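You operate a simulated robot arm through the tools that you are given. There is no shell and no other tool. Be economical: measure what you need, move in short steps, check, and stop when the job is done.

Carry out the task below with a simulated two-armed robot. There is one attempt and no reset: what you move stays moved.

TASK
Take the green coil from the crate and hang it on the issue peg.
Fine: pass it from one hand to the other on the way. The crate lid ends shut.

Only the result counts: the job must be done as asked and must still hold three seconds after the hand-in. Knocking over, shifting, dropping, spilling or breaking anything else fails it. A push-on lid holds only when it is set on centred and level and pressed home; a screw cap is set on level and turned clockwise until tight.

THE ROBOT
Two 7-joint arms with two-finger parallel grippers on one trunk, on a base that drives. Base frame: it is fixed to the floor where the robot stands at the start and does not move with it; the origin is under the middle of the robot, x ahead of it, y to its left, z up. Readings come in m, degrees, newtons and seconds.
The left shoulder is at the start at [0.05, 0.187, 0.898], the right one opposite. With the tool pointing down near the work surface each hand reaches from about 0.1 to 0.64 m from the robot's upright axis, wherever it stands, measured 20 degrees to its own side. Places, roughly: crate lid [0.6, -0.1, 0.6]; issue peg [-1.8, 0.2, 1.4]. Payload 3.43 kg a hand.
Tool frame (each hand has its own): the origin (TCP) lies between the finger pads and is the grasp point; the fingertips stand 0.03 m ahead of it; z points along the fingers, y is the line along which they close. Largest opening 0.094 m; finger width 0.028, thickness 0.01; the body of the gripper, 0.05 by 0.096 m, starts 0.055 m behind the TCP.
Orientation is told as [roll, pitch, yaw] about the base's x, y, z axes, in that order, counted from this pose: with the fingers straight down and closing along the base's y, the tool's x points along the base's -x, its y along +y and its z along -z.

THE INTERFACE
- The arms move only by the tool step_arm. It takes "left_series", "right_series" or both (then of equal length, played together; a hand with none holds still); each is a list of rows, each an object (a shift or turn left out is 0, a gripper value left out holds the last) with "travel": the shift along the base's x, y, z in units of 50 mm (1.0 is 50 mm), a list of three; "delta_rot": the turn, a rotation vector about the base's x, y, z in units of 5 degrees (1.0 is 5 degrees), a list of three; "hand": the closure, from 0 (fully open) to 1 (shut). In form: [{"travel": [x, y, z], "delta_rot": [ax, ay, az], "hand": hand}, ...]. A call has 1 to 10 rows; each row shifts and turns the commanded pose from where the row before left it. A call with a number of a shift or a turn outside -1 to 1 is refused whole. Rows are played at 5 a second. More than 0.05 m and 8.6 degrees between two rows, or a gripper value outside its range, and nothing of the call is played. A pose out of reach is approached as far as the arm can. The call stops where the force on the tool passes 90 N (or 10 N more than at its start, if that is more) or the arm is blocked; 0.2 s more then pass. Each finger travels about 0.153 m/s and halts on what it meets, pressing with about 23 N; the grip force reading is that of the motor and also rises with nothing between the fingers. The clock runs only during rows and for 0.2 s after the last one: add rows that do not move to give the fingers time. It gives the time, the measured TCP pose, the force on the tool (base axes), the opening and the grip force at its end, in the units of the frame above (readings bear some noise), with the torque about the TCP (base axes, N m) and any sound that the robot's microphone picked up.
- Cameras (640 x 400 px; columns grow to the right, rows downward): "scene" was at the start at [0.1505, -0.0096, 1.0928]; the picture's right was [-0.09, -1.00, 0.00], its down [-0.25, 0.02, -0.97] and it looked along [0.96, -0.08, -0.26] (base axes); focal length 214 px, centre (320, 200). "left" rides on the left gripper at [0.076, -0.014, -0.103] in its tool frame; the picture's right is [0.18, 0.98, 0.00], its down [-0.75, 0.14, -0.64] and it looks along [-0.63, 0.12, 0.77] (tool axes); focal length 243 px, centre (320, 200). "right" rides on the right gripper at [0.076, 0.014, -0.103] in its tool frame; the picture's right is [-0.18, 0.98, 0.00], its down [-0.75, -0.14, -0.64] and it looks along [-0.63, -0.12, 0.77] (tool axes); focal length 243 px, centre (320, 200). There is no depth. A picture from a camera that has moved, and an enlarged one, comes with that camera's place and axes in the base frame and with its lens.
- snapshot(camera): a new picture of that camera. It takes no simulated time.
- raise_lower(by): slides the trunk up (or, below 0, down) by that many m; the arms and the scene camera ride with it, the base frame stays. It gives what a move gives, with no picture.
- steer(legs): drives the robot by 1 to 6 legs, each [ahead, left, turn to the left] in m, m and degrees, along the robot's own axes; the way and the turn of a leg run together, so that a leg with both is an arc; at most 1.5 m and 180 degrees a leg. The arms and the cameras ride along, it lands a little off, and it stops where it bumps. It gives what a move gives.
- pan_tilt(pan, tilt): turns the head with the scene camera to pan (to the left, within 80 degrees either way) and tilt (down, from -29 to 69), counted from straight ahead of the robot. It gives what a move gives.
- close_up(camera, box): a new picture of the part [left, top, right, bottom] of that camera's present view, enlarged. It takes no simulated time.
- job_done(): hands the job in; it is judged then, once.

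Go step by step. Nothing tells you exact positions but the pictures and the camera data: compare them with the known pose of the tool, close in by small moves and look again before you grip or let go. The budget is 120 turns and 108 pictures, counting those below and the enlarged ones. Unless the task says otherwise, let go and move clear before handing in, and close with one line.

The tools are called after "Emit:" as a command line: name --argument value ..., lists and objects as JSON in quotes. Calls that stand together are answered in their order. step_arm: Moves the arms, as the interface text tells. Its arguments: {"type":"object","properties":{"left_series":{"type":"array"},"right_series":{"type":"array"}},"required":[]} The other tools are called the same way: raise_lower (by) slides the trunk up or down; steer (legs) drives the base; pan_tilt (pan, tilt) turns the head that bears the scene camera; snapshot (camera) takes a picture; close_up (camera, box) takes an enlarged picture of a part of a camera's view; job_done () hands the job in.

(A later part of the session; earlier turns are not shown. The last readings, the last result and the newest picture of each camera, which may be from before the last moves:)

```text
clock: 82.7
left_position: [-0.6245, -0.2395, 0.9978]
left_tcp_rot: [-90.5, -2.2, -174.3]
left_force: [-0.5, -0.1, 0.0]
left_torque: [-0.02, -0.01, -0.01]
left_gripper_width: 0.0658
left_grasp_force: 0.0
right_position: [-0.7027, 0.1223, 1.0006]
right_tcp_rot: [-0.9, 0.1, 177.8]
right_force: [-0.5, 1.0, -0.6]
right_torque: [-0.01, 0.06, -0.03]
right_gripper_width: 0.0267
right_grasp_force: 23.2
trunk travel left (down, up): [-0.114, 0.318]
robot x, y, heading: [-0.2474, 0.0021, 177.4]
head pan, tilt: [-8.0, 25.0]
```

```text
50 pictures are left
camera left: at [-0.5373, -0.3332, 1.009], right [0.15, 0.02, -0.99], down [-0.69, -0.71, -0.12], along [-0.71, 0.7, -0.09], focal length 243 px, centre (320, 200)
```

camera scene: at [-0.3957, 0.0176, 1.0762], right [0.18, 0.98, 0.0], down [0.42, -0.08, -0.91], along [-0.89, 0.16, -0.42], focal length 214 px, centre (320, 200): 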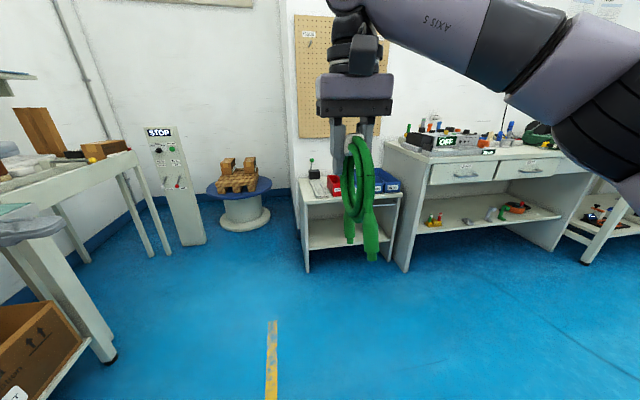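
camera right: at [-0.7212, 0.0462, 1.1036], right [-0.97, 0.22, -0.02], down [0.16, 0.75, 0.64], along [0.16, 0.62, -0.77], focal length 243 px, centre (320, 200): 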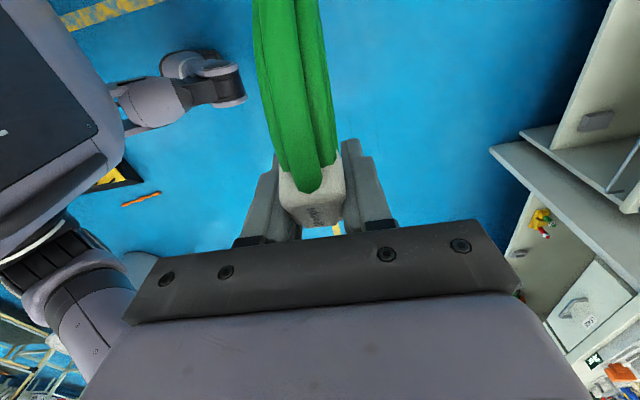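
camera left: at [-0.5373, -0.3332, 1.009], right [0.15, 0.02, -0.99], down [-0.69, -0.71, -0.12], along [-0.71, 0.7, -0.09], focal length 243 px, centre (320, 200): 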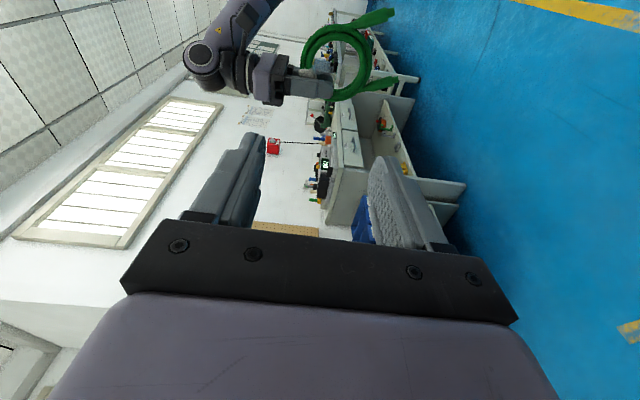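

The left camera confirms the ring centre at about [-0.665, 0.121, 0.98]. I'll align the left tool with the ring normal, roll it 45° so it closes radially, and approach to a pre-grasp point.

Emit:
step_arm --left_series '[{"delta_rot": [0, 0, -0.8]}, {"delta_rot": [0, 0, -0.8]}, {"delta_rot": [0.04, 1, 0]}, {"delta_rot": [0.04, 1, 0]}, {"delta_rot": [0.04, 1, 0]}, {"delta_rot": [0.04, 1, 0]}, {"delta_rot": [0.04, 1, 0]}, {"delta_rot": [0.04, 1, 0]}, {"delta_rot": [0.04, 1, 0]}, {"delta_rot": [0.04, 1, 0]}]'

Emit:
step_arm --left_series '[{"delta_rot": [0.04, 1, 0], "travel": [0, 0.8, 0.05]}, {"travel": [0, 0.9, 0.05]}, {"travel": [0, 0.9, 0.05]}, {"travel": [-0.05, 0.9, 0.05]}, {"travel": [-0.05, 0.9, 0.1]}, {}]'

Emit:
snapshot --camera "left"

Emit:
snapshot --camera "scene"

```text
clock: 84.9
left_position: [-0.6245, -0.2393, 0.9981]
left_tcp_rot: [-90.4, -42.2, 177.7]
left_force: [0.6, -0.4, -0.3]
left_torque: [-0.03, 0.01, 0.01]
left_gripper_width: 0.0657
left_grasp_force: 0.1
right_position: [-0.7038, 0.1213, 1.001]
right_tcp_rot: [-0.9, 0.1, 177.7]
right_force: [-0.4, 0.3, -1.9]
right_torque: [0.0, 0.1, 0.0]
right_gripper_width: 0.0266
right_grasp_force: 23.5
trunk travel left (down, up): [-0.114, 0.318]
robot x, y, heading: [-0.2439, 0.0016, 177.6]
head pan, tilt: [-8.0, 25.0]
```

```text
clock: 86.3
left_position: [-0.6298, -0.016, 1.0111]
left_tcp_rot: [-90.4, -47.2, 177.8]
left_force: [-0.1, 0.1, 0.2]
left_torque: [-0.06, -0.02, -0.01]
left_gripper_width: 0.0662
left_grasp_force: 0.0
right_position: [-0.7039, 0.122, 1.0009]
right_tcp_rot: [-0.9, 0.1, 177.6]
right_force: [0.1, 0.6, -2.5]
right_torque: [0.03, 0.06, -0.02]
right_gripper_width: 0.0269
right_grasp_force: 22.8
trunk travel left (down, up): [-0.114, 0.318]
robot x, y, heading: [-0.2455, -0.0003, 177.8]
head pan, tilt: [-8.0, 25.0]
```

```text
49 pictures are left
camera left: at [-0.5713, -0.1205, 0.9656], right [-0.59, 0.03, -0.8], down [-0.65, -0.62, 0.45], along [-0.48, 0.79, 0.39], focal length 243 px, centre (320, 200)
```

left: 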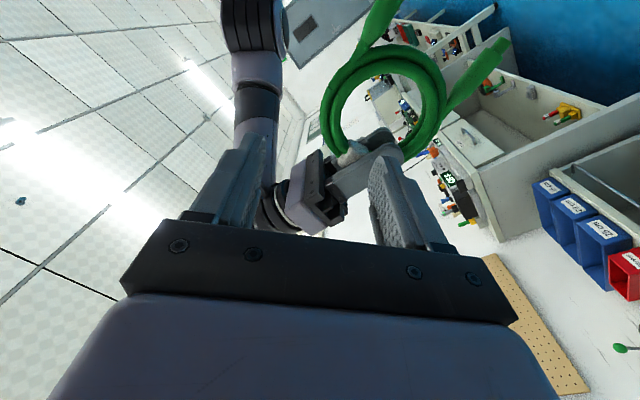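

```text
48 pictures are left
camera scene: at [-0.3957, 0.0177, 1.0762], right [0.18, 0.98, 0.0], down [0.42, -0.08, -0.91], along [-0.89, 0.16, -0.42], focal length 214 px, centre (320, 200)
```

scene: 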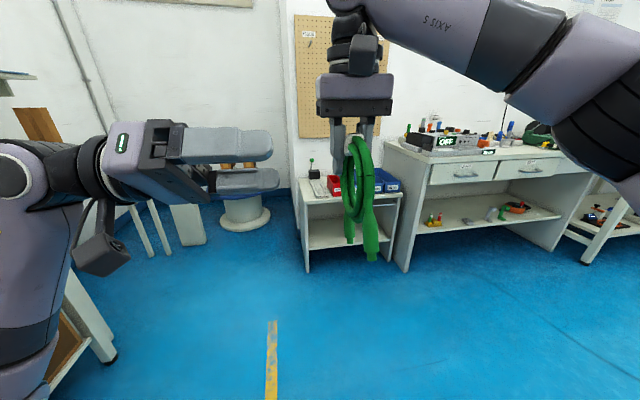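

Aligned well. I'll apply small corrections (TCP target [-0.633, 0.122, 1.0005]), narrow the opening slightly, and advance most of the way.

Emit:
step_arm --left_series '[{"travel": [-0.06, 0.4, -0.2], "hand": 0.4}, {"travel": [0, 0.6, 0]}, {"travel": [0, 0.6, 0]}, {}]'

Emit:
snapshot --camera "left"

Emit:
close_up --camera "scene" --box '[200, 60, 440, 260]'

```text
clock: 87.3
left_position: [-0.6339, 0.0655, 1.0033]
left_tcp_rot: [-90.6, -47.1, 177.7]
left_force: [0.0, -0.3, -0.2]
left_torque: [0.03, 0.01, -0.01]
left_gripper_width: 0.0562
left_grasp_force: 0.1
right_position: [-0.7036, 0.1218, 1.0005]
right_tcp_rot: [-0.8, 0.2, 177.7]
right_force: [0.9, -0.2, -1.6]
right_torque: [0.03, 0.05, -0.02]
right_gripper_width: 0.0265
right_grasp_force: 23.1
trunk travel left (down, up): [-0.114, 0.318]
robot x, y, heading: [-0.2453, -0.0007, 177.5]
head pan, tilt: [-8.0, 25.0]
```

```text
47 pictures are left
camera left: at [-0.5761, -0.0403, 0.957], right [-0.59, 0.03, -0.8], down [-0.65, -0.62, 0.45], along [-0.48, 0.79, 0.39], focal length 243 px, centre (320, 200)
```

left: 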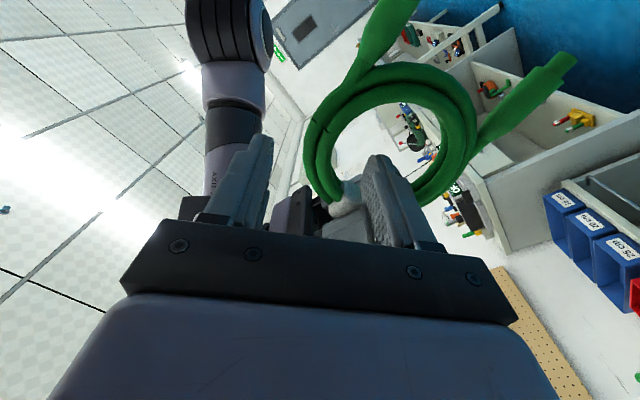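

```text
2.00 times, centred on (320, 160) of scene
camera zoom: at [-0.3957, 0.0176, 1.0762], right [0.18, 0.98, 0.0], down [0.42, -0.08, -0.91], along [-0.89, 0.16, -0.42], focal length 429 px, centre (320, 280)
```

zoom: 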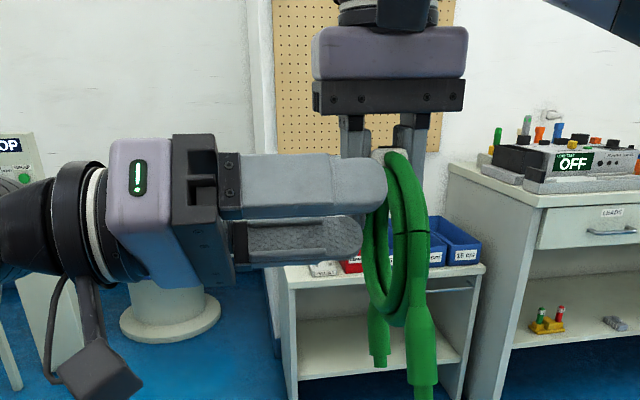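

The tube is centred between the left fingers, and the inner finger heads into the hole. Advancing the last 56 mm.

Emit:
step_arm --left_series '[{"travel": [0, 0.4, 0]}, {"travel": [0, 0.4, 0]}, {"travel": [0, 0.33, 0]}, {}]'

Emit:
snapshot --camera "left"

Emit:
close_up --camera "scene" --box '[200, 60, 440, 260]'

```text
clock: 88.3
left_position: [-0.6347, 0.1174, 1.0043]
left_tcp_rot: [-90.4, -47.2, 177.7]
left_force: [0.4, 0.1, 0.2]
left_torque: [0.0, 0.02, -0.01]
left_gripper_width: 0.0566
left_grasp_force: 0.0
right_position: [-0.7031, 0.1225, 1.0004]
right_tcp_rot: [-0.9, 0.1, 177.7]
right_force: [0.2, 0.4, -1.9]
right_torque: [-0.05, 0.04, -0.01]
right_gripper_width: 0.0264
right_grasp_force: 23.0
trunk travel left (down, up): [-0.114, 0.318]
robot x, y, heading: [-0.2463, 0.0008, 177.6]
head pan, tilt: [-8.0, 25.0]
```

```text
45 pictures are left
camera left: at [-0.5766, 0.0136, 0.9587], right [-0.59, 0.03, -0.8], down [-0.65, -0.62, 0.45], along [-0.48, 0.79, 0.39], focal length 243 px, centre (320, 200)
```

left: 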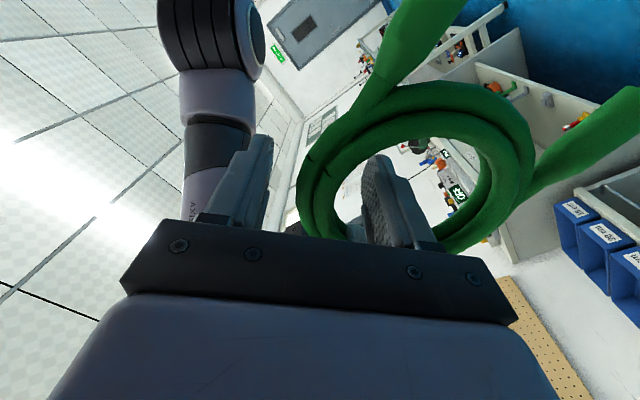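

```text
2.00 times, centred on (320, 160) of scene
camera zoom: at [-0.3957, 0.0176, 1.0762], right [0.18, 0.98, 0.0], down [0.42, -0.08, -0.91], along [-0.89, 0.16, -0.42], focal length 429 px, centre (320, 280)
```

zoom: 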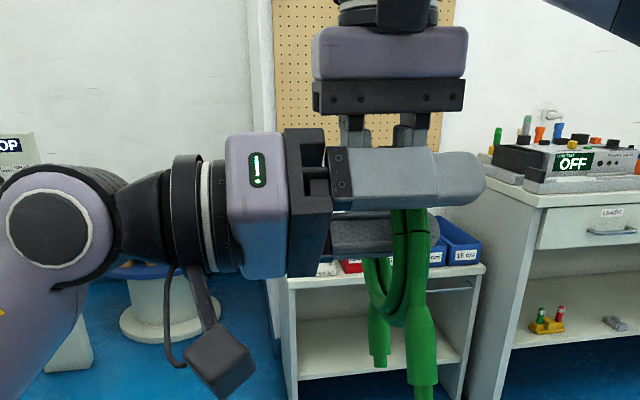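

The tube is right between the left pads with one finger through the hole. Closing the left hand.

Emit:
step_arm --left_series '[{"hand": 0.6}, {"hand": 0.8}, {"hand": 1}, {"hand": 1}, {}]'

Emit:
snapshot --camera "left"

```text
clock: 89.5
left_position: [-0.6349, 0.1181, 1.0042]
left_tcp_rot: [-90.5, -47.1, 177.6]
left_force: [-0.7, 1.7, 1.8]
left_torque: [0.0, 0.38, -0.08]
left_gripper_width: 0.0307
left_grasp_force: 23.2
right_position: [-0.7042, 0.121, 1.0017]
right_tcp_rot: [-0.9, 0.2, 177.7]
right_force: [1.4, -0.3, -3.2]
right_torque: [0.0, -0.22, -0.09]
right_gripper_width: 0.0263
right_grasp_force: 22.9
trunk travel left (down, up): [-0.114, 0.318]
robot x, y, heading: [-0.2475, 0.0025, 177.6]
head pan, tilt: [-8.0, 25.0]
```

```text
43 pictures are left
camera left: at [-0.5765, 0.0134, 0.9587], right [-0.59, 0.03, -0.8], down [-0.65, -0.62, 0.45], along [-0.48, 0.79, 0.39], focal length 243 px, centre (320, 200)
```

left: 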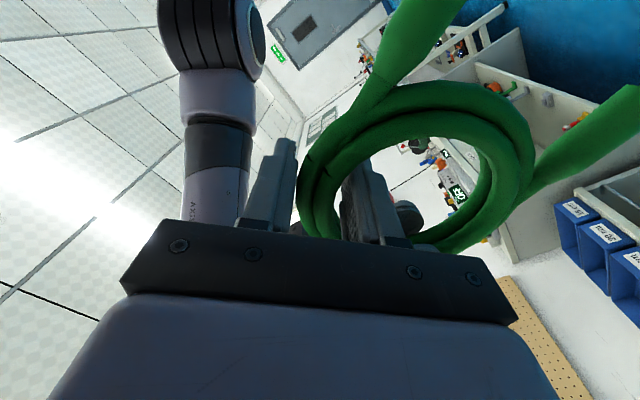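

The left hand holds the tube (30.7 mm, 23 N). Now I open the right hand and lift it straight up off the block.

Emit:
step_arm --right_series '[{"hand": 0.65}, {"hand": 0.45}, {"hand": 0.4}, {}]'

Emit:
step_arm --right_series '[{"travel": [0, 0, 0.3]}, {"travel": [0, 0, 0.5]}, {"travel": [0, 0, 0.8]}, {"travel": [0, 0.4, 0.6]}, {"travel": [0, 0.9, 0]}, {"travel": [0.2, 0.9, 0]}, {}]'

Emit:
snapshot --camera "left"

Emit:
snapshot --camera "scene"

```text
clock: 90.5
left_position: [-0.6335, 0.118, 1.0054]
left_tcp_rot: [-90.4, -47.1, 177.7]
left_force: [-0.2, -0.1, 0.4]
left_torque: [0.0, -0.01, 0.01]
left_gripper_width: 0.0305
left_grasp_force: 22.6
right_position: [-0.7044, 0.122, 1.0004]
right_tcp_rot: [-0.9, 0.0, 177.8]
right_force: [0.1, -1.1, 0.1]
right_torque: [-0.01, -0.01, 0.02]
right_gripper_width: 0.0564
right_grasp_force: 0.1
trunk travel left (down, up): [-0.114, 0.318]
robot x, y, heading: [-0.2493, -0.0036, 177.9]
head pan, tilt: [-8.0, 25.0]
```

```text
clock: 92.1
left_position: [-0.6343, 0.1178, 1.0033]
left_tcp_rot: [-90.3, -47.1, 177.7]
left_force: [0.0, 0.6, -0.5]
left_torque: [-0.01, -0.04, -0.03]
left_gripper_width: 0.0305
left_grasp_force: 22.4
right_position: [-0.6841, 0.2344, 1.0923]
right_tcp_rot: [-1.0, 0.2, 177.7]
right_force: [0.5, -0.4, -0.3]
right_torque: [0.0, 0.01, 0.0]
right_gripper_width: 0.0566
right_grasp_force: 0.1
right hand out of reach, approached as far as the arm can: row 4
trunk travel left (down, up): [-0.114, 0.318]
robot x, y, heading: [-0.245, -0.0011, 177.8]
head pan, tilt: [-8.0, 25.0]
```

```text
42 pictures are left
camera left: at [-0.5764, 0.0134, 0.9586], right [-0.59, 0.03, -0.8], down [-0.65, -0.62, 0.45], along [-0.48, 0.79, 0.39], focal length 243 px, centre (320, 200)
```

left: 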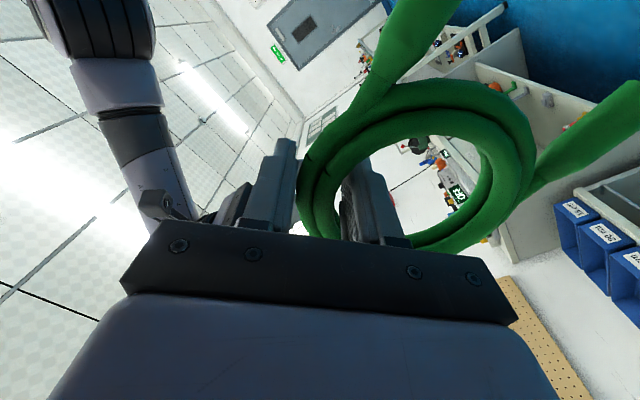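

```text
41 pictures are left
camera scene: at [-0.3957, 0.0177, 1.0762], right [0.18, 0.98, 0.0], down [0.42, -0.08, -0.91], along [-0.89, 0.16, -0.42], focal length 214 px, centre (320, 200)
```

scene: 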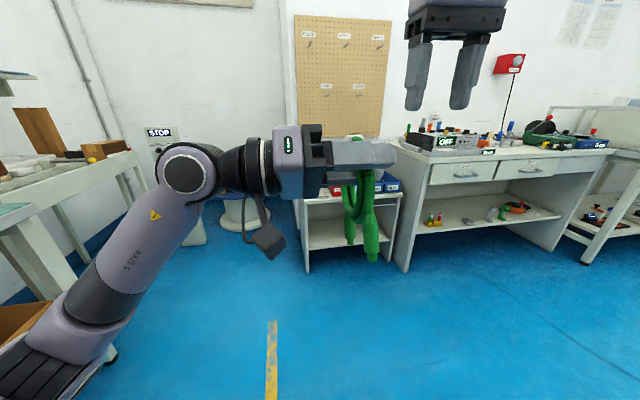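

Handover done. Now I swing the left hand out to the left while turning it to point forward, and tuck the right hand away.

Emit:
step_arm --left_series '[{"travel": [0, -0.8, 0]}, {"travel": [0, -0.8, 0]}, {"travel": [0, -0.7, 0], "delta_rot": [0, 0, 1]}, {"travel": [0, -0.7, 0], "delta_rot": [0, 0, 1]}, {"travel": [0, -0.7, 0], "delta_rot": [0, 0, 1]}, {"travel": [0, -0.7, 0], "delta_rot": [0, 0, 1]}, {"travel": [0, -0.5, 0], "delta_rot": [0, 0, 1]}, {"travel": [0, -0.5, 0], "delta_rot": [0, 0, 1]}, {"delta_rot": [0, 0, 1]}, {"delta_rot": [0, 0, 1]}]' --right_series '[{"travel": [0.3, 0.6, -0.2]}, {"travel": [0.4, 0.5, -0.3]}, {"travel": [0.4, 0.4, -0.4]}, {"travel": [0.4, 0.2, -0.4]}, {"travel": [0.3, 0, -0.4]}, {"travel": [0.3, 0, -0.4]}, {"travel": [0.2, 0, -0.4]}, {}, {}, {}]'

Emit:
step_arm --left_series '[{"delta_rot": [0, 0, 1]}, {"delta_rot": [0, 0, 1]}, {"delta_rot": [0, 0, 1]}, {"delta_rot": [0, 0, 1]}, {"delta_rot": [0, 0, 1]}, {"delta_rot": [0, 0, 1]}, {"delta_rot": [0, 0, 1]}, {"delta_rot": [0, 0, 1]}, {"delta_rot": [0, 0, 1]}, {"delta_rot": [0, 0, 1]}]'

Emit:
pan_tilt --pan 12 --tilt 15

Emit:
snapshot --camera "scene"

Emit:
snapshot --camera "left"

```text
clock: 94.3
left_position: [-0.6319, -0.1525, 1.0027]
left_tcp_rot: [-90.4, -47.0, -142.2]
left_force: [0.2, 0.3, -0.4]
left_torque: [0.0, -0.05, 0.0]
left_gripper_width: 0.0305
left_grasp_force: 22.6
right_position: [-0.5666, 0.3217, 0.9692]
right_tcp_rot: [-0.9, 0.1, 177.7]
right_force: [0.0, 0.2, 1.0]
right_torque: [0.01, 0.01, -0.03]
right_gripper_width: 0.0565
right_grasp_force: 0.2
trunk travel left (down, up): [-0.114, 0.318]
robot x, y, heading: [-0.2411, -0.001, 177.8]
head pan, tilt: [-8.0, 25.0]
```

```text
clock: 96.5
left_position: [-0.6639, -0.1536, 1.0223]
left_tcp_rot: [-90.3, -46.9, -92.3]
left_force: [0.5, -0.2, -1.5]
left_torque: [0.07, -0.04, 0.03]
left_gripper_width: 0.0306
left_grasp_force: 23.0
left hand out of reach, approached as far as the arm can: row 2, 3, 4, 5, 6
right_position: [-0.5659, 0.3214, 0.9691]
right_tcp_rot: [-0.9, 0.1, 177.8]
right_force: [0.7, -0.1, 0.6]
right_torque: [0.03, 0.02, 0.02]
right_gripper_width: 0.0563
right_grasp_force: 0.0
trunk travel left (down, up): [-0.114, 0.318]
robot x, y, heading: [-0.2457, -0.003, 178.0]
head pan, tilt: [-8.0, 25.0]
```

```text
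clock: 97.3
left_position: [-0.6628, -0.1542, 1.0222]
left_tcp_rot: [-90.3, -47.1, -92.4]
left_force: [-0.4, 0.0, -1.1]
left_torque: [0.05, 0.01, 0.0]
left_gripper_width: 0.0304
left_grasp_force: 22.8
right_position: [-0.5674, 0.3219, 0.9691]
right_tcp_rot: [-0.8, 0.1, 177.7]
right_force: [0.1, 0.4, -0.5]
right_torque: [0.04, 0.02, -0.01]
right_gripper_width: 0.0562
right_grasp_force: 0.0
trunk travel left (down, up): [-0.114, 0.318]
robot x, y, heading: [-0.2455, 0.0018, 177.7]
head pan, tilt: [12.0, 15.0]
```

```text
40 pictures are left
camera scene: at [-0.3972, -0.0146, 1.0924], right [-0.17, 0.99, 0.0], down [0.26, 0.04, -0.97], along [-0.95, -0.16, -0.26], focal length 214 px, centre (320, 200)
```

scene: 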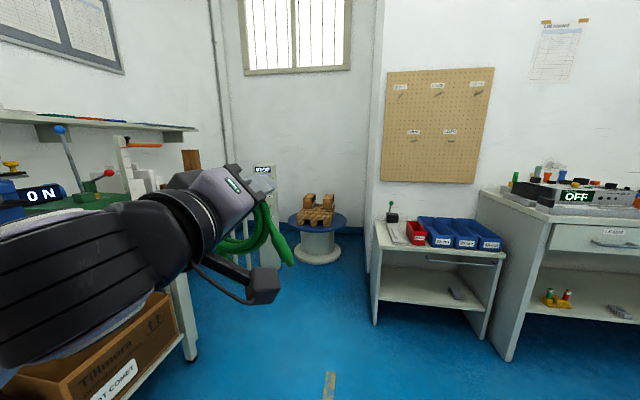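

```text
39 pictures are left
camera left: at [-0.558, -0.0961, 0.9756], right [-0.03, -0.59, -0.8], down [0.61, -0.65, 0.45], along [-0.79, -0.48, 0.39], focal length 243 px, centre (320, 200)
```

left: 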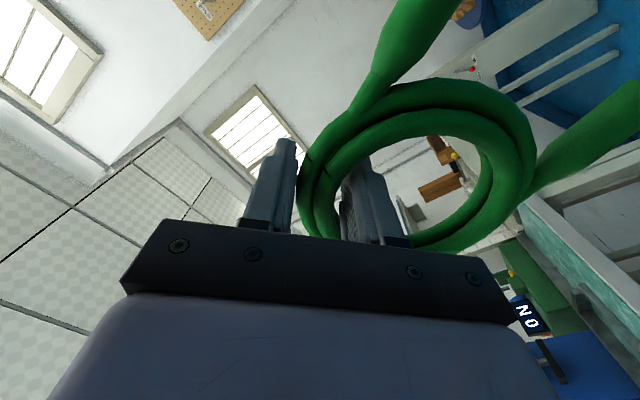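

The left hand now points forward with the ring facing the board. I'll roll the ring 45° clockwise so the grip sits at its side and the top is free, then raise the trunk and drive closer.

Emit:
step_arm --left_series '[{"delta_rot": [-1, 0.04, 0]}, {"delta_rot": [-1, 0.04, 0]}, {"delta_rot": [-1, 0.04, 0]}, {"delta_rot": [-1, 0.04, 0]}, {"delta_rot": [-1, 0.04, 0]}, {"delta_rot": [-1, 0.04, 0]}, {"delta_rot": [-1, 0.04, 0]}, {"delta_rot": [-1, 0.04, 0]}, {"delta_rot": [-1, 0.04, 0]}, {}]'

Emit:
raise_lower --by 0.28

Emit:
steer --legs '[[0, -0.31, 0], [0.65, 0, 2.2]]'

Emit:
snapshot --camera "scene"

```text
clock: 99.5
left_position: [-0.6643, -0.1547, 1.0213]
left_tcp_rot: [88.5, -87.8, 88.8]
left_force: [0.5, 1.9, -1.7]
left_torque: [0.07, -0.02, 0.01]
left_gripper_width: 0.0304
left_grasp_force: 22.9
right_position: [-0.5664, 0.3205, 0.9695]
right_tcp_rot: [-1.0, 0.1, 177.7]
right_force: [-0.9, -0.6, -0.3]
right_torque: [0.0, 0.01, -0.01]
right_gripper_width: 0.0564
right_grasp_force: 0.0
trunk travel left (down, up): [-0.114, 0.318]
robot x, y, heading: [-0.244, 0.0008, 177.7]
head pan, tilt: [12.0, 15.0]
```

```text
clock: 102.4
left_position: [-0.6623, -0.1532, 1.3023]
left_tcp_rot: [88.7, -87.9, 88.6]
left_force: [-0.7, 0.3, -1.7]
left_torque: [0.09, -0.01, 0.02]
left_gripper_width: 0.0306
left_grasp_force: 22.8
right_position: [-0.5671, 0.3209, 1.2502]
right_tcp_rot: [-0.9, 0.0, 177.6]
right_force: [0.2, 0.0, -0.9]
right_torque: [0.02, -0.03, -0.01]
right_gripper_width: 0.0567
right_grasp_force: 0.1
trunk travel left (down, up): [-0.394, 0.038]
robot x, y, heading: [-0.2476, 0.001, 177.7]
head pan, tilt: [12.0, 15.0]
```

```text
clock: 107.7
left_position: [-1.3051, 0.1302, 1.3013]
left_tcp_rot: [88.6, -87.8, 91.8]
left_force: [0.0, -0.8, -2.0]
left_torque: [0.07, -0.01, 0.01]
left_gripper_width: 0.0304
left_grasp_force: 23.0
right_position: [-1.2349, 0.6101, 1.2482]
right_tcp_rot: [-0.9, 0.2, -179.1]
right_force: [0.0, 0.1, -0.2]
right_torque: [-0.01, 0.0, 0.0]
right_gripper_width: 0.0565
right_grasp_force: 0.1
trunk travel left (down, up): [-0.394, 0.038]
robot x, y, heading: [-0.892, 0.3064, -179.1]
head pan, tilt: [12.0, 15.0]
```

```text
38 pictures are left
camera scene: at [-1.0485, 0.2836, 1.3724], right [-0.22, 0.98, 0.0], down [0.25, 0.06, -0.97], along [-0.94, -0.21, -0.26], focal length 214 px, centre (320, 200)
```

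scene: 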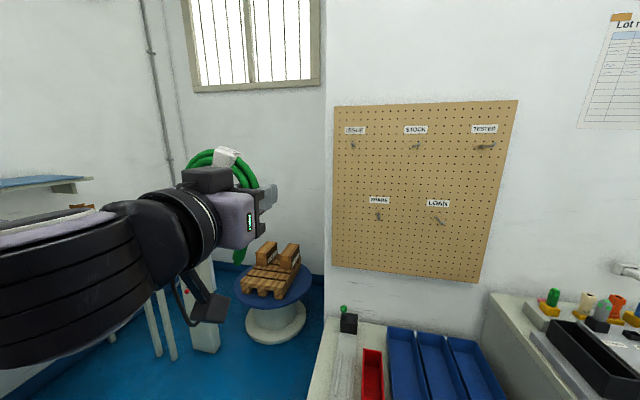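

Emit:
close_up --camera "scene" --box '[330, 115, 410, 165]'

Emit:
close_up --camera "scene" --box '[160, 130, 300, 270]'

Emit:
pan_tilt --pan -5 --tilt 0

Emit:
close_up --camera "scene" --box '[230, 110, 390, 230]'

```text
8.00 times, centred on (370, 140) of scene
camera zoom: at [-1.0485, 0.2836, 1.3724], right [-0.22, 0.98, 0.0], down [0.25, 0.06, -0.97], along [-0.94, -0.21, -0.26], focal length 1716 px, centre (-80, 680)
```

zoom: 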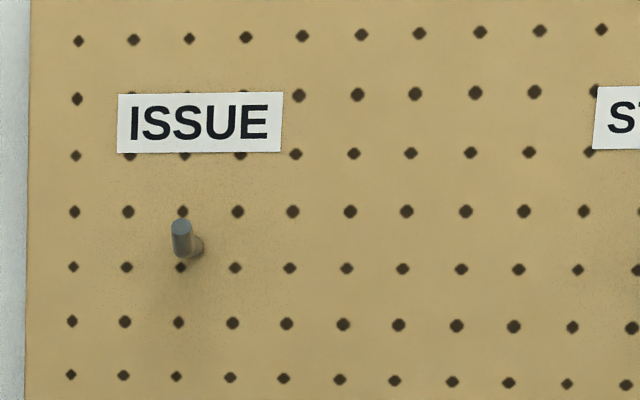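

```text
2.86 times, centred on (230, 200) of scene
camera zoom: at [-1.0485, 0.2836, 1.3724], right [-0.22, 0.98, 0.0], down [0.25, 0.06, -0.97], along [-0.94, -0.21, -0.26], focal length 613 px, centre (577, 200)
```

zoom: 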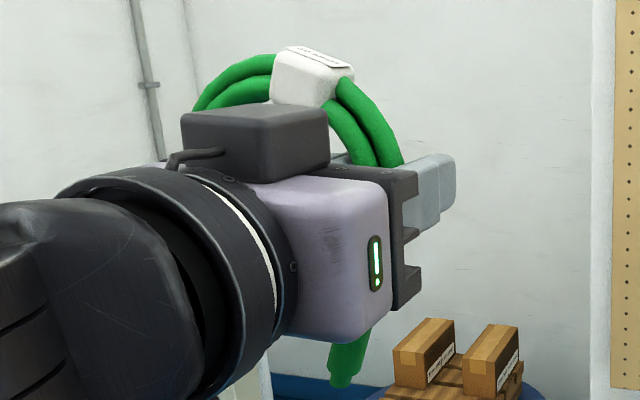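

```text
clock: 108.5
left_position: [-1.3061, 0.1296, 1.3015]
left_tcp_rot: [88.6, -87.9, 91.8]
left_force: [-0.2, 0.3, -1.2]
left_torque: [0.09, 0.0, -0.01]
left_gripper_width: 0.0305
left_grasp_force: 23.5
right_position: [-1.2353, 0.6095, 1.2493]
right_tcp_rot: [-0.9, 0.1, -179.2]
right_force: [0.1, 0.4, -0.5]
right_torque: [0.0, -0.02, -0.02]
right_gripper_width: 0.0563
right_grasp_force: 0.1
trunk travel left (down, up): [-0.394, 0.038]
robot x, y, heading: [-0.8951, 0.3083, -179.3]
head pan, tilt: [-5.0, 0.0]
```

```text
3.33 times, centred on (310, 170) of scene
camera zoom: at [-1.0469, 0.3108, 1.3965], right [0.07, 1.0, 0.0], down [0.0, 0.0, -1.0], along [-1.0, 0.07, 0.0], focal length 715 px, centre (353, 300)
```

zoom: 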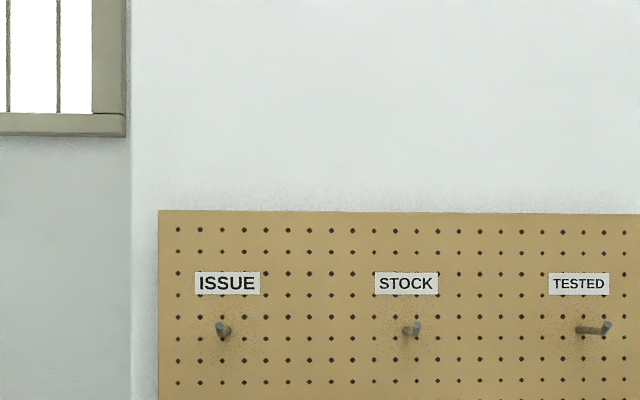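

The block is at the ring's top. The peg tip is at about [-1.80, 0.226, 1.369] and the base is about 7 cm behind it and slightly lower. I'll drive closer and a bit to the right.

Emit:
steer --legs '[[0.15, -0.1, -0.8], [0.13, 0, 0]]'

Emit:
pan_tilt --pan 15 --tilt 0

Emit:
snapshot --camera "scene"

Emit:
snapshot --camera "left"

```text
clock: 110.9
left_position: [-1.5929, 0.2371, 1.3002]
left_tcp_rot: [87.6, -87.9, 91.8]
left_force: [-0.2, 0.4, -1.4]
left_torque: [0.1, 0.05, 0.01]
left_gripper_width: 0.03
left_grasp_force: 23.1
right_position: [-1.5155, 0.7149, 1.2483]
right_tcp_rot: [-0.9, 0.3, 179.9]
right_force: [-0.2, -0.1, 0.6]
right_torque: [0.01, -0.04, 0.0]
right_gripper_width: 0.0565
right_grasp_force: 0.1
trunk travel left (down, up): [-0.394, 0.038]
robot x, y, heading: [-1.1796, 0.4033, 179.8]
head pan, tilt: [-5.0, 0.0]
```

```text
clock: 111.7
left_position: [-1.5911, 0.2376, 1.3018]
left_tcp_rot: [88.6, -87.9, 90.8]
left_force: [-0.6, 0.7, -1.6]
left_torque: [0.1, -0.04, -0.02]
left_gripper_width: 0.0302
left_grasp_force: 22.9
right_position: [-1.5139, 0.7142, 1.2485]
right_tcp_rot: [-0.9, 0.1, 179.9]
right_force: [0.7, -0.1, -0.7]
right_torque: [0.01, -0.03, -0.02]
right_gripper_width: 0.0563
right_grasp_force: 0.0
trunk travel left (down, up): [-0.394, 0.038]
robot x, y, heading: [-1.1824, 0.4046, 180.1]
head pan, tilt: [15.0, 0.0]
```

```text
34 pictures are left
camera scene: at [-1.3274, 0.3825, 1.3966], right [-0.26, 0.97, 0.0], down [0.0, 0.0, -1.0], along [-0.97, -0.26, 0.0], focal length 214 px, centre (320, 200)
```

scene: 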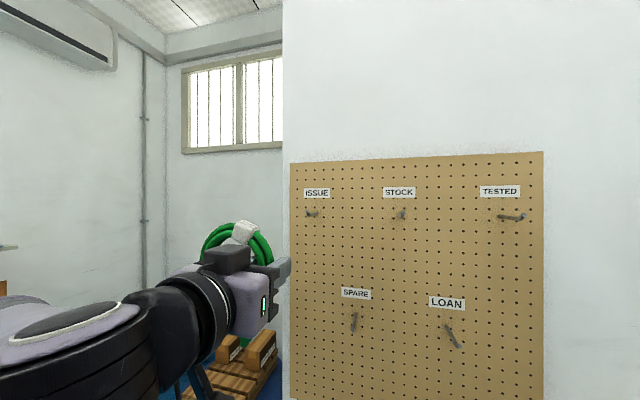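

```text
33 pictures are left
camera left: at [-1.4886, 0.2481, 1.2255], right [-0.01, -0.99, -0.15], down [0.64, -0.12, 0.76], along [-0.77, -0.09, 0.63], focal length 243 px, centre (320, 200)
```

left: 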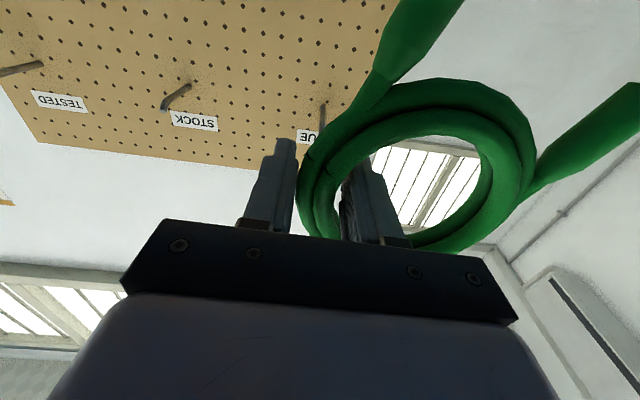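

I'll raise and shift the hand so the hole lines up in front of the peg, still about 0.15 m short of it, and look again.

Emit:
step_arm --left_series '[{"travel": [0, 0.2, 0.45]}, {"travel": [0, 0.2, 0.45]}, {"travel": [0, 0.2, 0.4]}, {"travel": [0, 0.14, 0.36]}, {}]'

Emit:
snapshot --camera "left"

Emit:
close_up --camera "scene" --box '[200, 150, 360, 270]'

```text
clock: 112.9
left_position: [-1.5927, 0.274, 1.3833]
left_tcp_rot: [87.9, -87.9, 91.5]
left_force: [-1.3, 0.3, -1.3]
left_torque: [0.09, -0.02, 0.0]
left_gripper_width: 0.03
left_grasp_force: 23.1
right_position: [-1.5134, 0.716, 1.2482]
right_tcp_rot: [-0.9, 0.1, 179.9]
right_force: [-0.4, 0.0, 0.7]
right_torque: [0.01, -0.02, -0.02]
right_gripper_width: 0.0565
right_grasp_force: 0.1
trunk travel left (down, up): [-0.394, 0.038]
robot x, y, heading: [-1.1818, 0.4056, 179.8]
head pan, tilt: [15.0, 0.0]
```

```text
32 pictures are left
camera left: at [-1.4897, 0.2859, 1.3079], right [-0.01, -0.99, -0.15], down [0.64, -0.12, 0.76], along [-0.77, -0.09, 0.63], focal length 243 px, centre (320, 200)
```

left: 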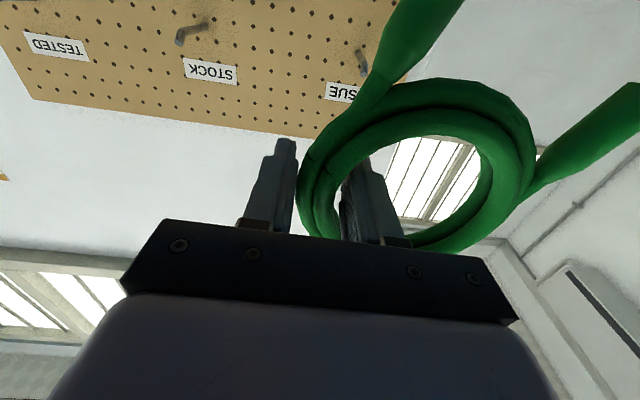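

```text
3.33 times, centred on (280, 210) of scene
camera zoom: at [-1.3274, 0.3823, 1.3965], right [-0.26, 0.97, 0.0], down [0.0, 0.0, -1.0], along [-0.97, -0.26, 0.0], focal length 715 px, centre (453, 167)
```

zoom: 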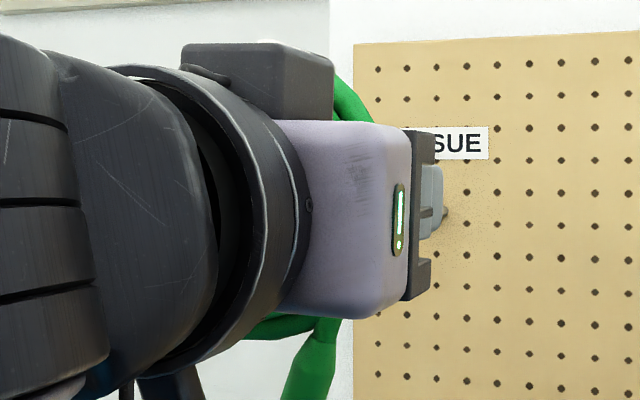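

Emit:
close_up --camera "left" --box '[300, 20, 420, 110]'

```text
4.44 times, centred on (360, 65) of left
camera zoom: at [-1.4897, 0.2859, 1.3079], right [-0.01, -0.99, -0.15], down [0.64, -0.12, 0.76], along [-0.77, -0.09, 0.63], focal length 1078 px, centre (142, 800)
```

zoom: 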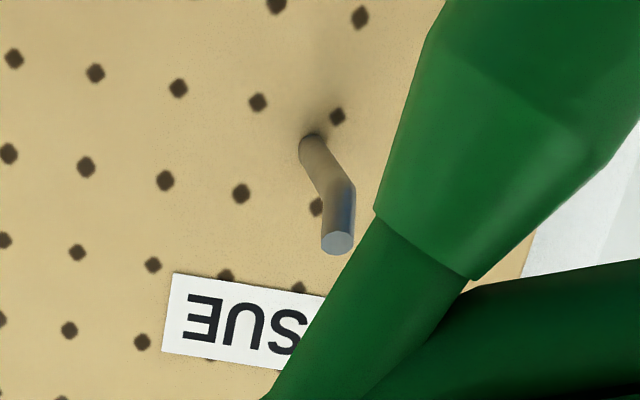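

The peg runs about 9 cm out from the board with an upturned tip at [-1.81, 0.2265, 1.369]. The ring centre is now at y 0.2316, z 1.362, so I'll correct slightly and advance until the ring is just short of the tip.

Emit:
step_arm --left_series '[{"travel": [-0.6, -0.1, 0.12]}, {"travel": [-0.7, 0, 0]}, {"travel": [-0.7, 0, 0]}, {"travel": [-0.7, 0, 0]}, {"travel": [-0.5, 0, 0]}, {}]'

Emit:
snapshot --camera "left"

Emit:
snapshot --camera "scene"

```text
clock: 114.3
left_position: [-1.7521, 0.2707, 1.3919]
left_tcp_rot: [89.2, -87.9, 90.2]
left_force: [0.2, 0.3, -1.3]
left_torque: [0.06, 0.02, 0.01]
left_gripper_width: 0.0302
left_grasp_force: 23.0
right_position: [-1.5149, 0.7155, 1.2492]
right_tcp_rot: [-0.8, 0.1, 179.9]
right_force: [0.2, -1.3, -0.5]
right_torque: [-0.04, 0.01, 0.01]
right_gripper_width: 0.0565
right_grasp_force: 0.0
trunk travel left (down, up): [-0.394, 0.038]
robot x, y, heading: [-1.1804, 0.4089, 180.0]
head pan, tilt: [15.0, 0.0]
```

```text
29 pictures are left
camera left: at [-1.6486, 0.2824, 1.3157], right [-0.01, -0.99, -0.15], down [0.64, -0.12, 0.76], along [-0.77, -0.09, 0.63], focal length 243 px, centre (320, 200)
```

left: 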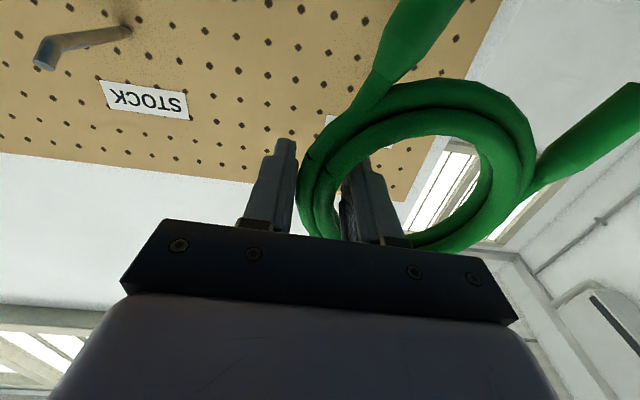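

```text
28 pictures are left
camera scene: at [-1.3271, 0.3824, 1.3966], right [-0.26, 0.97, 0.0], down [0.0, 0.0, -1.0], along [-0.97, -0.26, 0.0], focal length 214 px, centre (320, 200)
```

scene: 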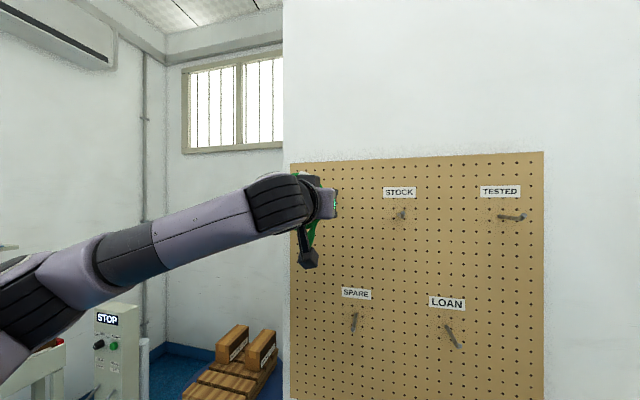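

Emit:
step_arm --left_series '[{"travel": [-0.3, 0, 0]}, {"travel": [-0.3, 0, 0]}, {}]'

Emit:
close_up --camera "left" --box '[280, 60, 560, 250]'

```text
clock: 115.1
left_position: [-1.7817, 0.2693, 1.3901]
left_tcp_rot: [89.0, -87.9, 90.4]
left_force: [-0.4, -0.1, -1.6]
left_torque: [0.09, -0.04, -0.02]
left_gripper_width: 0.0304
left_grasp_force: 22.6
right_position: [-1.5142, 0.7147, 1.249]
right_tcp_rot: [-0.9, 0.1, 179.9]
right_force: [1.2, -0.6, 0.3]
right_torque: [0.0, 0.01, 0.02]
right_gripper_width: 0.0561
right_grasp_force: 0.1
trunk travel left (down, up): [-0.394, 0.038]
robot x, y, heading: [-1.1818, 0.404, 179.8]
head pan, tilt: [15.0, 0.0]
```

```text
2.11 times, centred on (420, 155) of left
camera zoom: at [-1.6794, 0.2806, 1.3146], right [-0.01, -0.99, -0.15], down [0.64, -0.12, 0.76], along [-0.77, -0.09, 0.63], focal length 511 px, centre (110, 295)
```

zoom: 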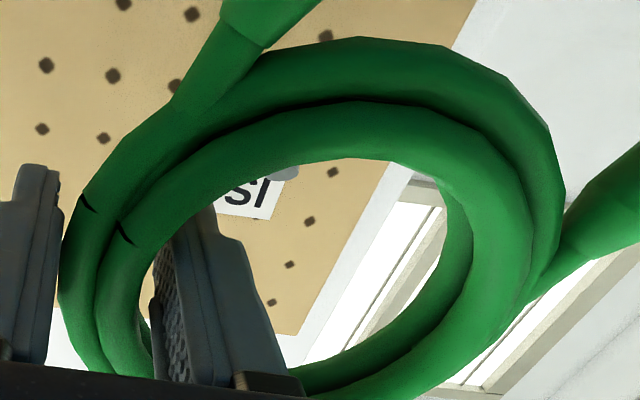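

The peg tip shows inside the hole, and the ring is centred on it within about 2 mm. Advancing 4 cm and checking force.

Emit:
step_arm --left_series '[{"travel": [-0.3, 0, 0]}, {"travel": [-0.3, 0, 0]}, {"travel": [-0.2, 0, 0]}, {}]'

Emit:
close_up --camera "left" --box '[280, 60, 560, 250]'

```text
clock: 116.1
left_position: [-1.8213, 0.2684, 1.3919]
left_tcp_rot: [88.9, -87.8, 90.6]
left_force: [1.1, 0.3, -1.6]
left_torque: [0.07, 0.01, 0.01]
left_gripper_width: 0.0304
left_grasp_force: 23.1
right_position: [-1.5146, 0.7154, 1.2493]
right_tcp_rot: [-0.9, 0.1, 179.8]
right_force: [-0.1, -0.1, -0.2]
right_torque: [0.03, 0.04, 0.01]
right_gripper_width: 0.0565
right_grasp_force: 0.1
trunk travel left (down, up): [-0.394, 0.038]
robot x, y, heading: [-1.1803, 0.4058, 179.6]
head pan, tilt: [15.0, 0.0]
```

```text
2.11 times, centred on (420, 155) of left
camera zoom: at [-1.718, 0.2799, 1.3156], right [-0.01, -0.99, -0.15], down [0.64, -0.12, 0.76], along [-0.77, -0.09, 0.63], focal length 511 px, centre (110, 295)
```

zoom: 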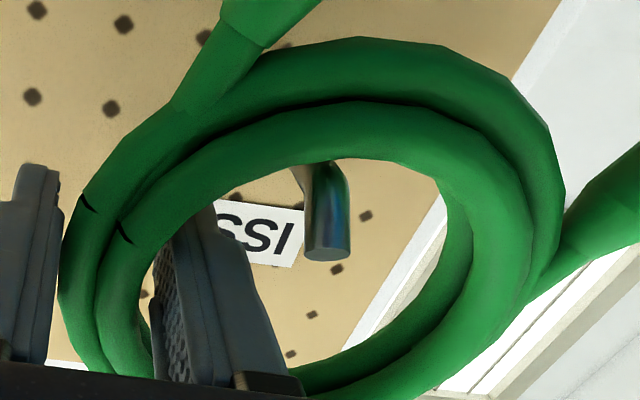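

The peg is through the hole. Another 33 mm inward, watching force.

Emit:
step_arm --left_series '[{"travel": [-0.25, 0, 0]}, {"travel": [-0.2, 0, 0]}, {"travel": [-0.2, 0, 0]}, {}]'

Emit:
close_up --camera "left" --box '[280, 60, 560, 250]'

```text
clock: 117.1
left_position: [-1.854, 0.2678, 1.3898]
left_tcp_rot: [88.1, -87.9, 91.4]
left_force: [0.2, -0.4, -1.8]
left_torque: [0.08, -0.02, -0.02]
left_gripper_width: 0.03
left_grasp_force: 23.1
right_position: [-1.5135, 0.7155, 1.2487]
right_tcp_rot: [-0.8, 0.1, 179.9]
right_force: [-0.1, -0.4, -0.2]
right_torque: [0.01, 0.01, -0.01]
right_gripper_width: 0.0564
right_grasp_force: 0.1
trunk travel left (down, up): [-0.394, 0.038]
robot x, y, heading: [-1.1794, 0.4083, 179.9]
head pan, tilt: [15.0, 0.0]
```

```text
2.11 times, centred on (420, 155) of left
camera zoom: at [-1.7518, 0.2785, 1.3146], right [-0.01, -0.99, -0.15], down [0.64, -0.12, 0.76], along [-0.77, -0.09, 0.63], focal length 511 px, centre (110, 295)
```

zoom: 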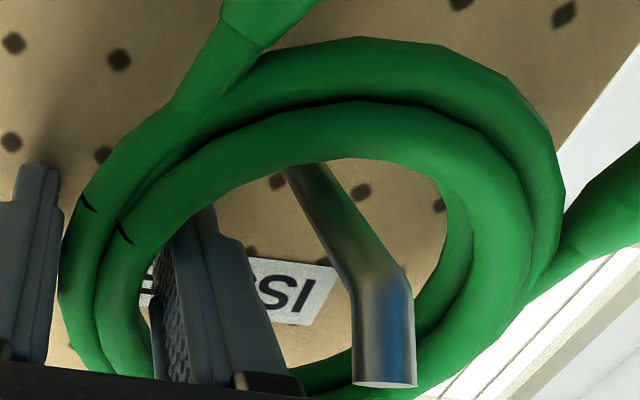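

The ring is past the bend. I'll nudge 6 mm further in, then lower until the ring's top rests on the peg.

Emit:
step_arm --left_series '[{"travel": [-0.12, 0, 0]}, {"travel": [0, 0, -0.25]}, {"travel": [0, 0, -0.25]}, {}]'

Emit:
close_up --camera "left" --box '[280, 60, 560, 250]'

```text
clock: 118.1
left_position: [-1.8544, 0.2693, 1.369]
left_tcp_rot: [100.5, -87.8, 79.0]
left_force: [18.6, -0.2, 9.9]
left_torque: [-0.39, -0.63, 0.78]
left_gripper_width: 0.0302
left_grasp_force: 23.5
right_position: [-1.51, 0.7158, 1.2506]
right_tcp_rot: [-1.0, -0.1, 179.9]
right_force: [0.8, -0.6, -0.4]
right_torque: [0.0, 0.0, 0.0]
right_gripper_width: 0.0562
right_grasp_force: 0.0
trunk travel left (down, up): [-0.394, 0.038]
robot x, y, heading: [-1.1811, 0.405, 179.9]
head pan, tilt: [15.0, 0.0]
```

```text
2.11 times, centred on (420, 155) of left
camera zoom: at [-1.7524, 0.2804, 1.2927], right [-0.01, -0.99, -0.15], down [0.65, -0.12, 0.75], along [-0.76, -0.09, 0.64], focal length 511 px, centre (110, 295)
```

zoom: 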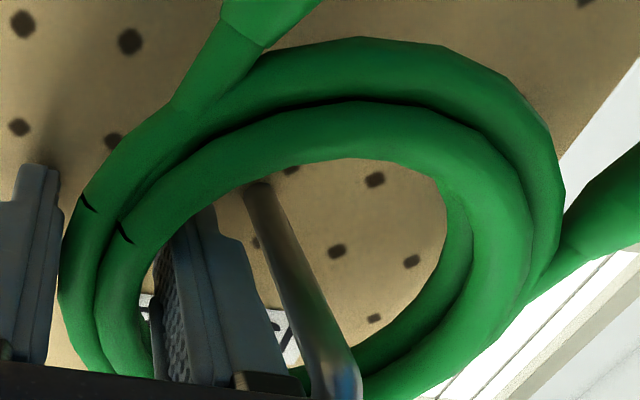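

Something touches the board (x force 18 N). I'll back off 8 mm and continue lowering gently.

Emit:
step_arm --left_series '[{"travel": [0.16, 0, 0]}, {}, {}]'

Emit:
step_arm --left_series '[{"travel": [0, 0, -0.1]}, {"travel": [0, 0, -0.06]}, {}]'

Emit:
snapshot --camera "left"

```text
clock: 118.9
left_position: [-1.8533, 0.2689, 1.3656]
left_tcp_rot: [86.8, -87.9, 92.6]
left_force: [-0.2, 0.6, -1.4]
left_torque: [0.07, -0.01, 0.03]
left_gripper_width: 0.0301
left_grasp_force: 23.5
right_position: [-1.5136, 0.7145, 1.2494]
right_tcp_rot: [-1.0, 0.3, 179.9]
right_force: [-0.8, 0.2, -0.1]
right_torque: [-0.01, 0.01, 0.01]
right_gripper_width: 0.0567
right_grasp_force: 0.1
trunk travel left (down, up): [-0.394, 0.038]
robot x, y, heading: [-1.1778, 0.4081, 179.8]
head pan, tilt: [15.0, 0.0]
```

```text
clock: 119.7
left_position: [-1.8531, 0.27, 1.3569]
left_tcp_rot: [88.5, -88.0, 91.0]
left_force: [0.4, -1.3, -1.5]
left_torque: [0.08, 0.01, -0.02]
left_gripper_width: 0.0303
left_grasp_force: 23.4
right_position: [-1.5131, 0.7156, 1.2483]
right_tcp_rot: [-0.8, 0.1, 180.0]
right_force: [-0.1, 1.5, -0.1]
right_torque: [0.01, 0.03, -0.01]
right_gripper_width: 0.0561
right_grasp_force: 0.0
trunk travel left (down, up): [-0.394, 0.038]
robot x, y, heading: [-1.1777, 0.4043, 179.6]
head pan, tilt: [15.0, 0.0]
```

```text
23 pictures are left
camera left: at [-1.7492, 0.28, 1.2812], right [-0.01, -0.99, -0.15], down [0.64, -0.12, 0.76], along [-0.77, -0.09, 0.63], focal length 243 px, centre (320, 200)
```

left: 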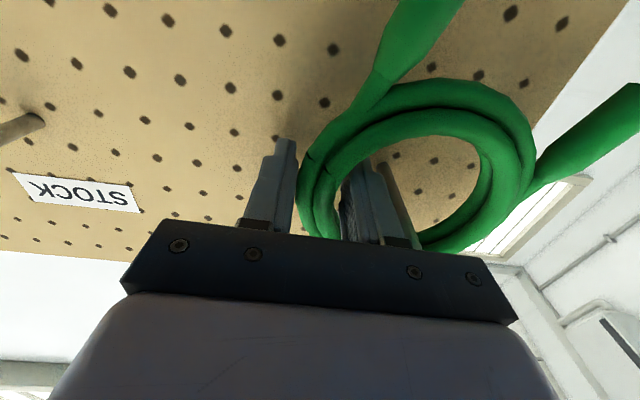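

No contact now, and the peg is near the top of the hole. Lowering in 3 mm steps until it bears.

Emit:
step_arm --left_series '[{"travel": [0, 0, -0.06]}, {"travel": [0, 0, -0.06]}, {}]'

```text
clock: 120.5
left_position: [-1.8524, 0.2694, 1.3516]
left_tcp_rot: [88.9, -87.9, 90.6]
left_force: [-0.3, -0.4, -1.5]
left_torque: [0.09, 0.02, 0.0]
left_gripper_width: 0.0303
left_grasp_force: 22.8
right_position: [-1.514, 0.7155, 1.2482]
right_tcp_rot: [-0.8, 0.2, 180.0]
right_force: [0.1, -0.4, 0.5]
right_torque: [0.0, -0.02, 0.05]
right_gripper_width: 0.0564
right_grasp_force: 0.0
trunk travel left (down, up): [-0.394, 0.038]
robot x, y, heading: [-1.1836, 0.4073, 179.9]
head pan, tilt: [15.0, 0.0]
```

Emit:
step_arm --left_series '[{"travel": [0, 0, -0.06]}, {"travel": [0, 0, -0.06]}, {}]'

Emit:
close_up --camera "left" --box '[280, 60, 560, 250]'

Emit:
close_up --camera "scene" --box '[240, 150, 400, 270]'

```text
clock: 121.3
left_position: [-1.8528, 0.2685, 1.3449]
left_tcp_rot: [88.8, -87.9, 90.6]
left_force: [0.0, -0.2, -1.5]
left_torque: [0.09, 0.0, 0.0]
left_gripper_width: 0.0302
left_grasp_force: 23.3
right_position: [-1.5147, 0.7161, 1.2483]
right_tcp_rot: [-0.8, 0.1, 179.9]
right_force: [0.2, -0.3, 0.9]
right_torque: [0.01, 0.0, 0.03]
right_gripper_width: 0.0562
right_grasp_force: 0.1
trunk travel left (down, up): [-0.394, 0.038]
robot x, y, heading: [-1.1803, 0.4024, 179.8]
head pan, tilt: [15.0, 0.0]
```

```text
2.11 times, centred on (420, 155) of left
camera zoom: at [-1.7491, 0.2796, 1.2689], right [-0.01, -0.99, -0.15], down [0.64, -0.12, 0.76], along [-0.77, -0.09, 0.63], focal length 511 px, centre (110, 295)
```

zoom: 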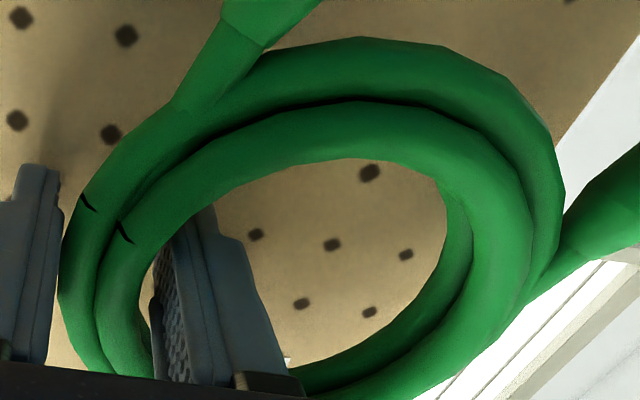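

```text
3.33 times, centred on (320, 210) of scene
camera zoom: at [-1.3274, 0.3824, 1.3966], right [-0.26, 0.97, 0.0], down [0.0, 0.0, -1.0], along [-0.97, -0.26, 0.0], focal length 715 px, centre (320, 167)
```

zoom: 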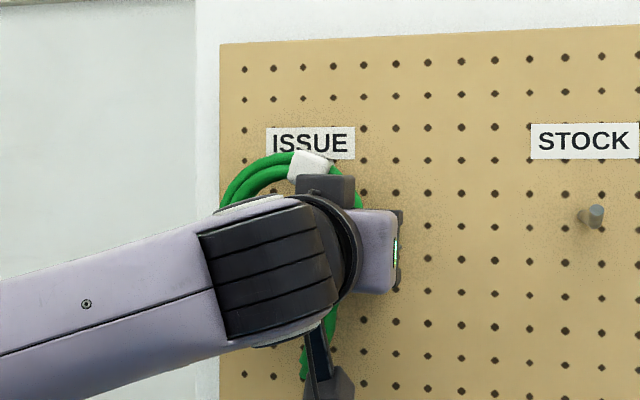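

The ring seems a bit larger than I'd assumed (outer radius ≈0.065), so about 1 cm remains. Continuing to lower.

Emit:
step_arm --left_series '[{"travel": [0, 0, -0.06]}, {"travel": [0, 0, -0.06]}, {}]'

Emit:
step_arm --left_series '[{"travel": [0, 0, -0.05]}, {"travel": [0, 0, -0.04]}, {}]'

```text
clock: 122.1
left_position: [-1.8532, 0.2692, 1.3395]
left_tcp_rot: [88.6, -87.9, 90.8]
left_force: [0.0, -0.1, -1.0]
left_torque: [0.05, 0.02, -0.01]
left_gripper_width: 0.0303
left_grasp_force: 22.3
right_position: [-1.513, 0.7155, 1.2487]
right_tcp_rot: [-0.9, 0.0, 179.9]
right_force: [-0.1, 0.1, 0.9]
right_torque: [-0.01, -0.02, 0.0]
right_gripper_width: 0.0563
right_grasp_force: 0.2
trunk travel left (down, up): [-0.394, 0.038]
robot x, y, heading: [-1.1811, 0.4063, 179.9]
head pan, tilt: [15.0, 0.0]
```

```text
clock: 122.9
left_position: [-1.8527, 0.2692, 1.3348]
left_tcp_rot: [88.4, -87.9, 91.1]
left_force: [-0.1, 0.1, -1.4]
left_torque: [0.05, -0.02, 0.01]
left_gripper_width: 0.0302
left_grasp_force: 22.6
right_position: [-1.5125, 0.7154, 1.2482]
right_tcp_rot: [-0.9, 0.2, 179.8]
right_force: [1.1, 0.2, 0.1]
right_torque: [0.01, 0.0, 0.02]
right_gripper_width: 0.0563
right_grasp_force: 0.0
trunk travel left (down, up): [-0.394, 0.038]
robot x, y, heading: [-1.1829, 0.4096, 179.8]
head pan, tilt: [15.0, 0.0]
```

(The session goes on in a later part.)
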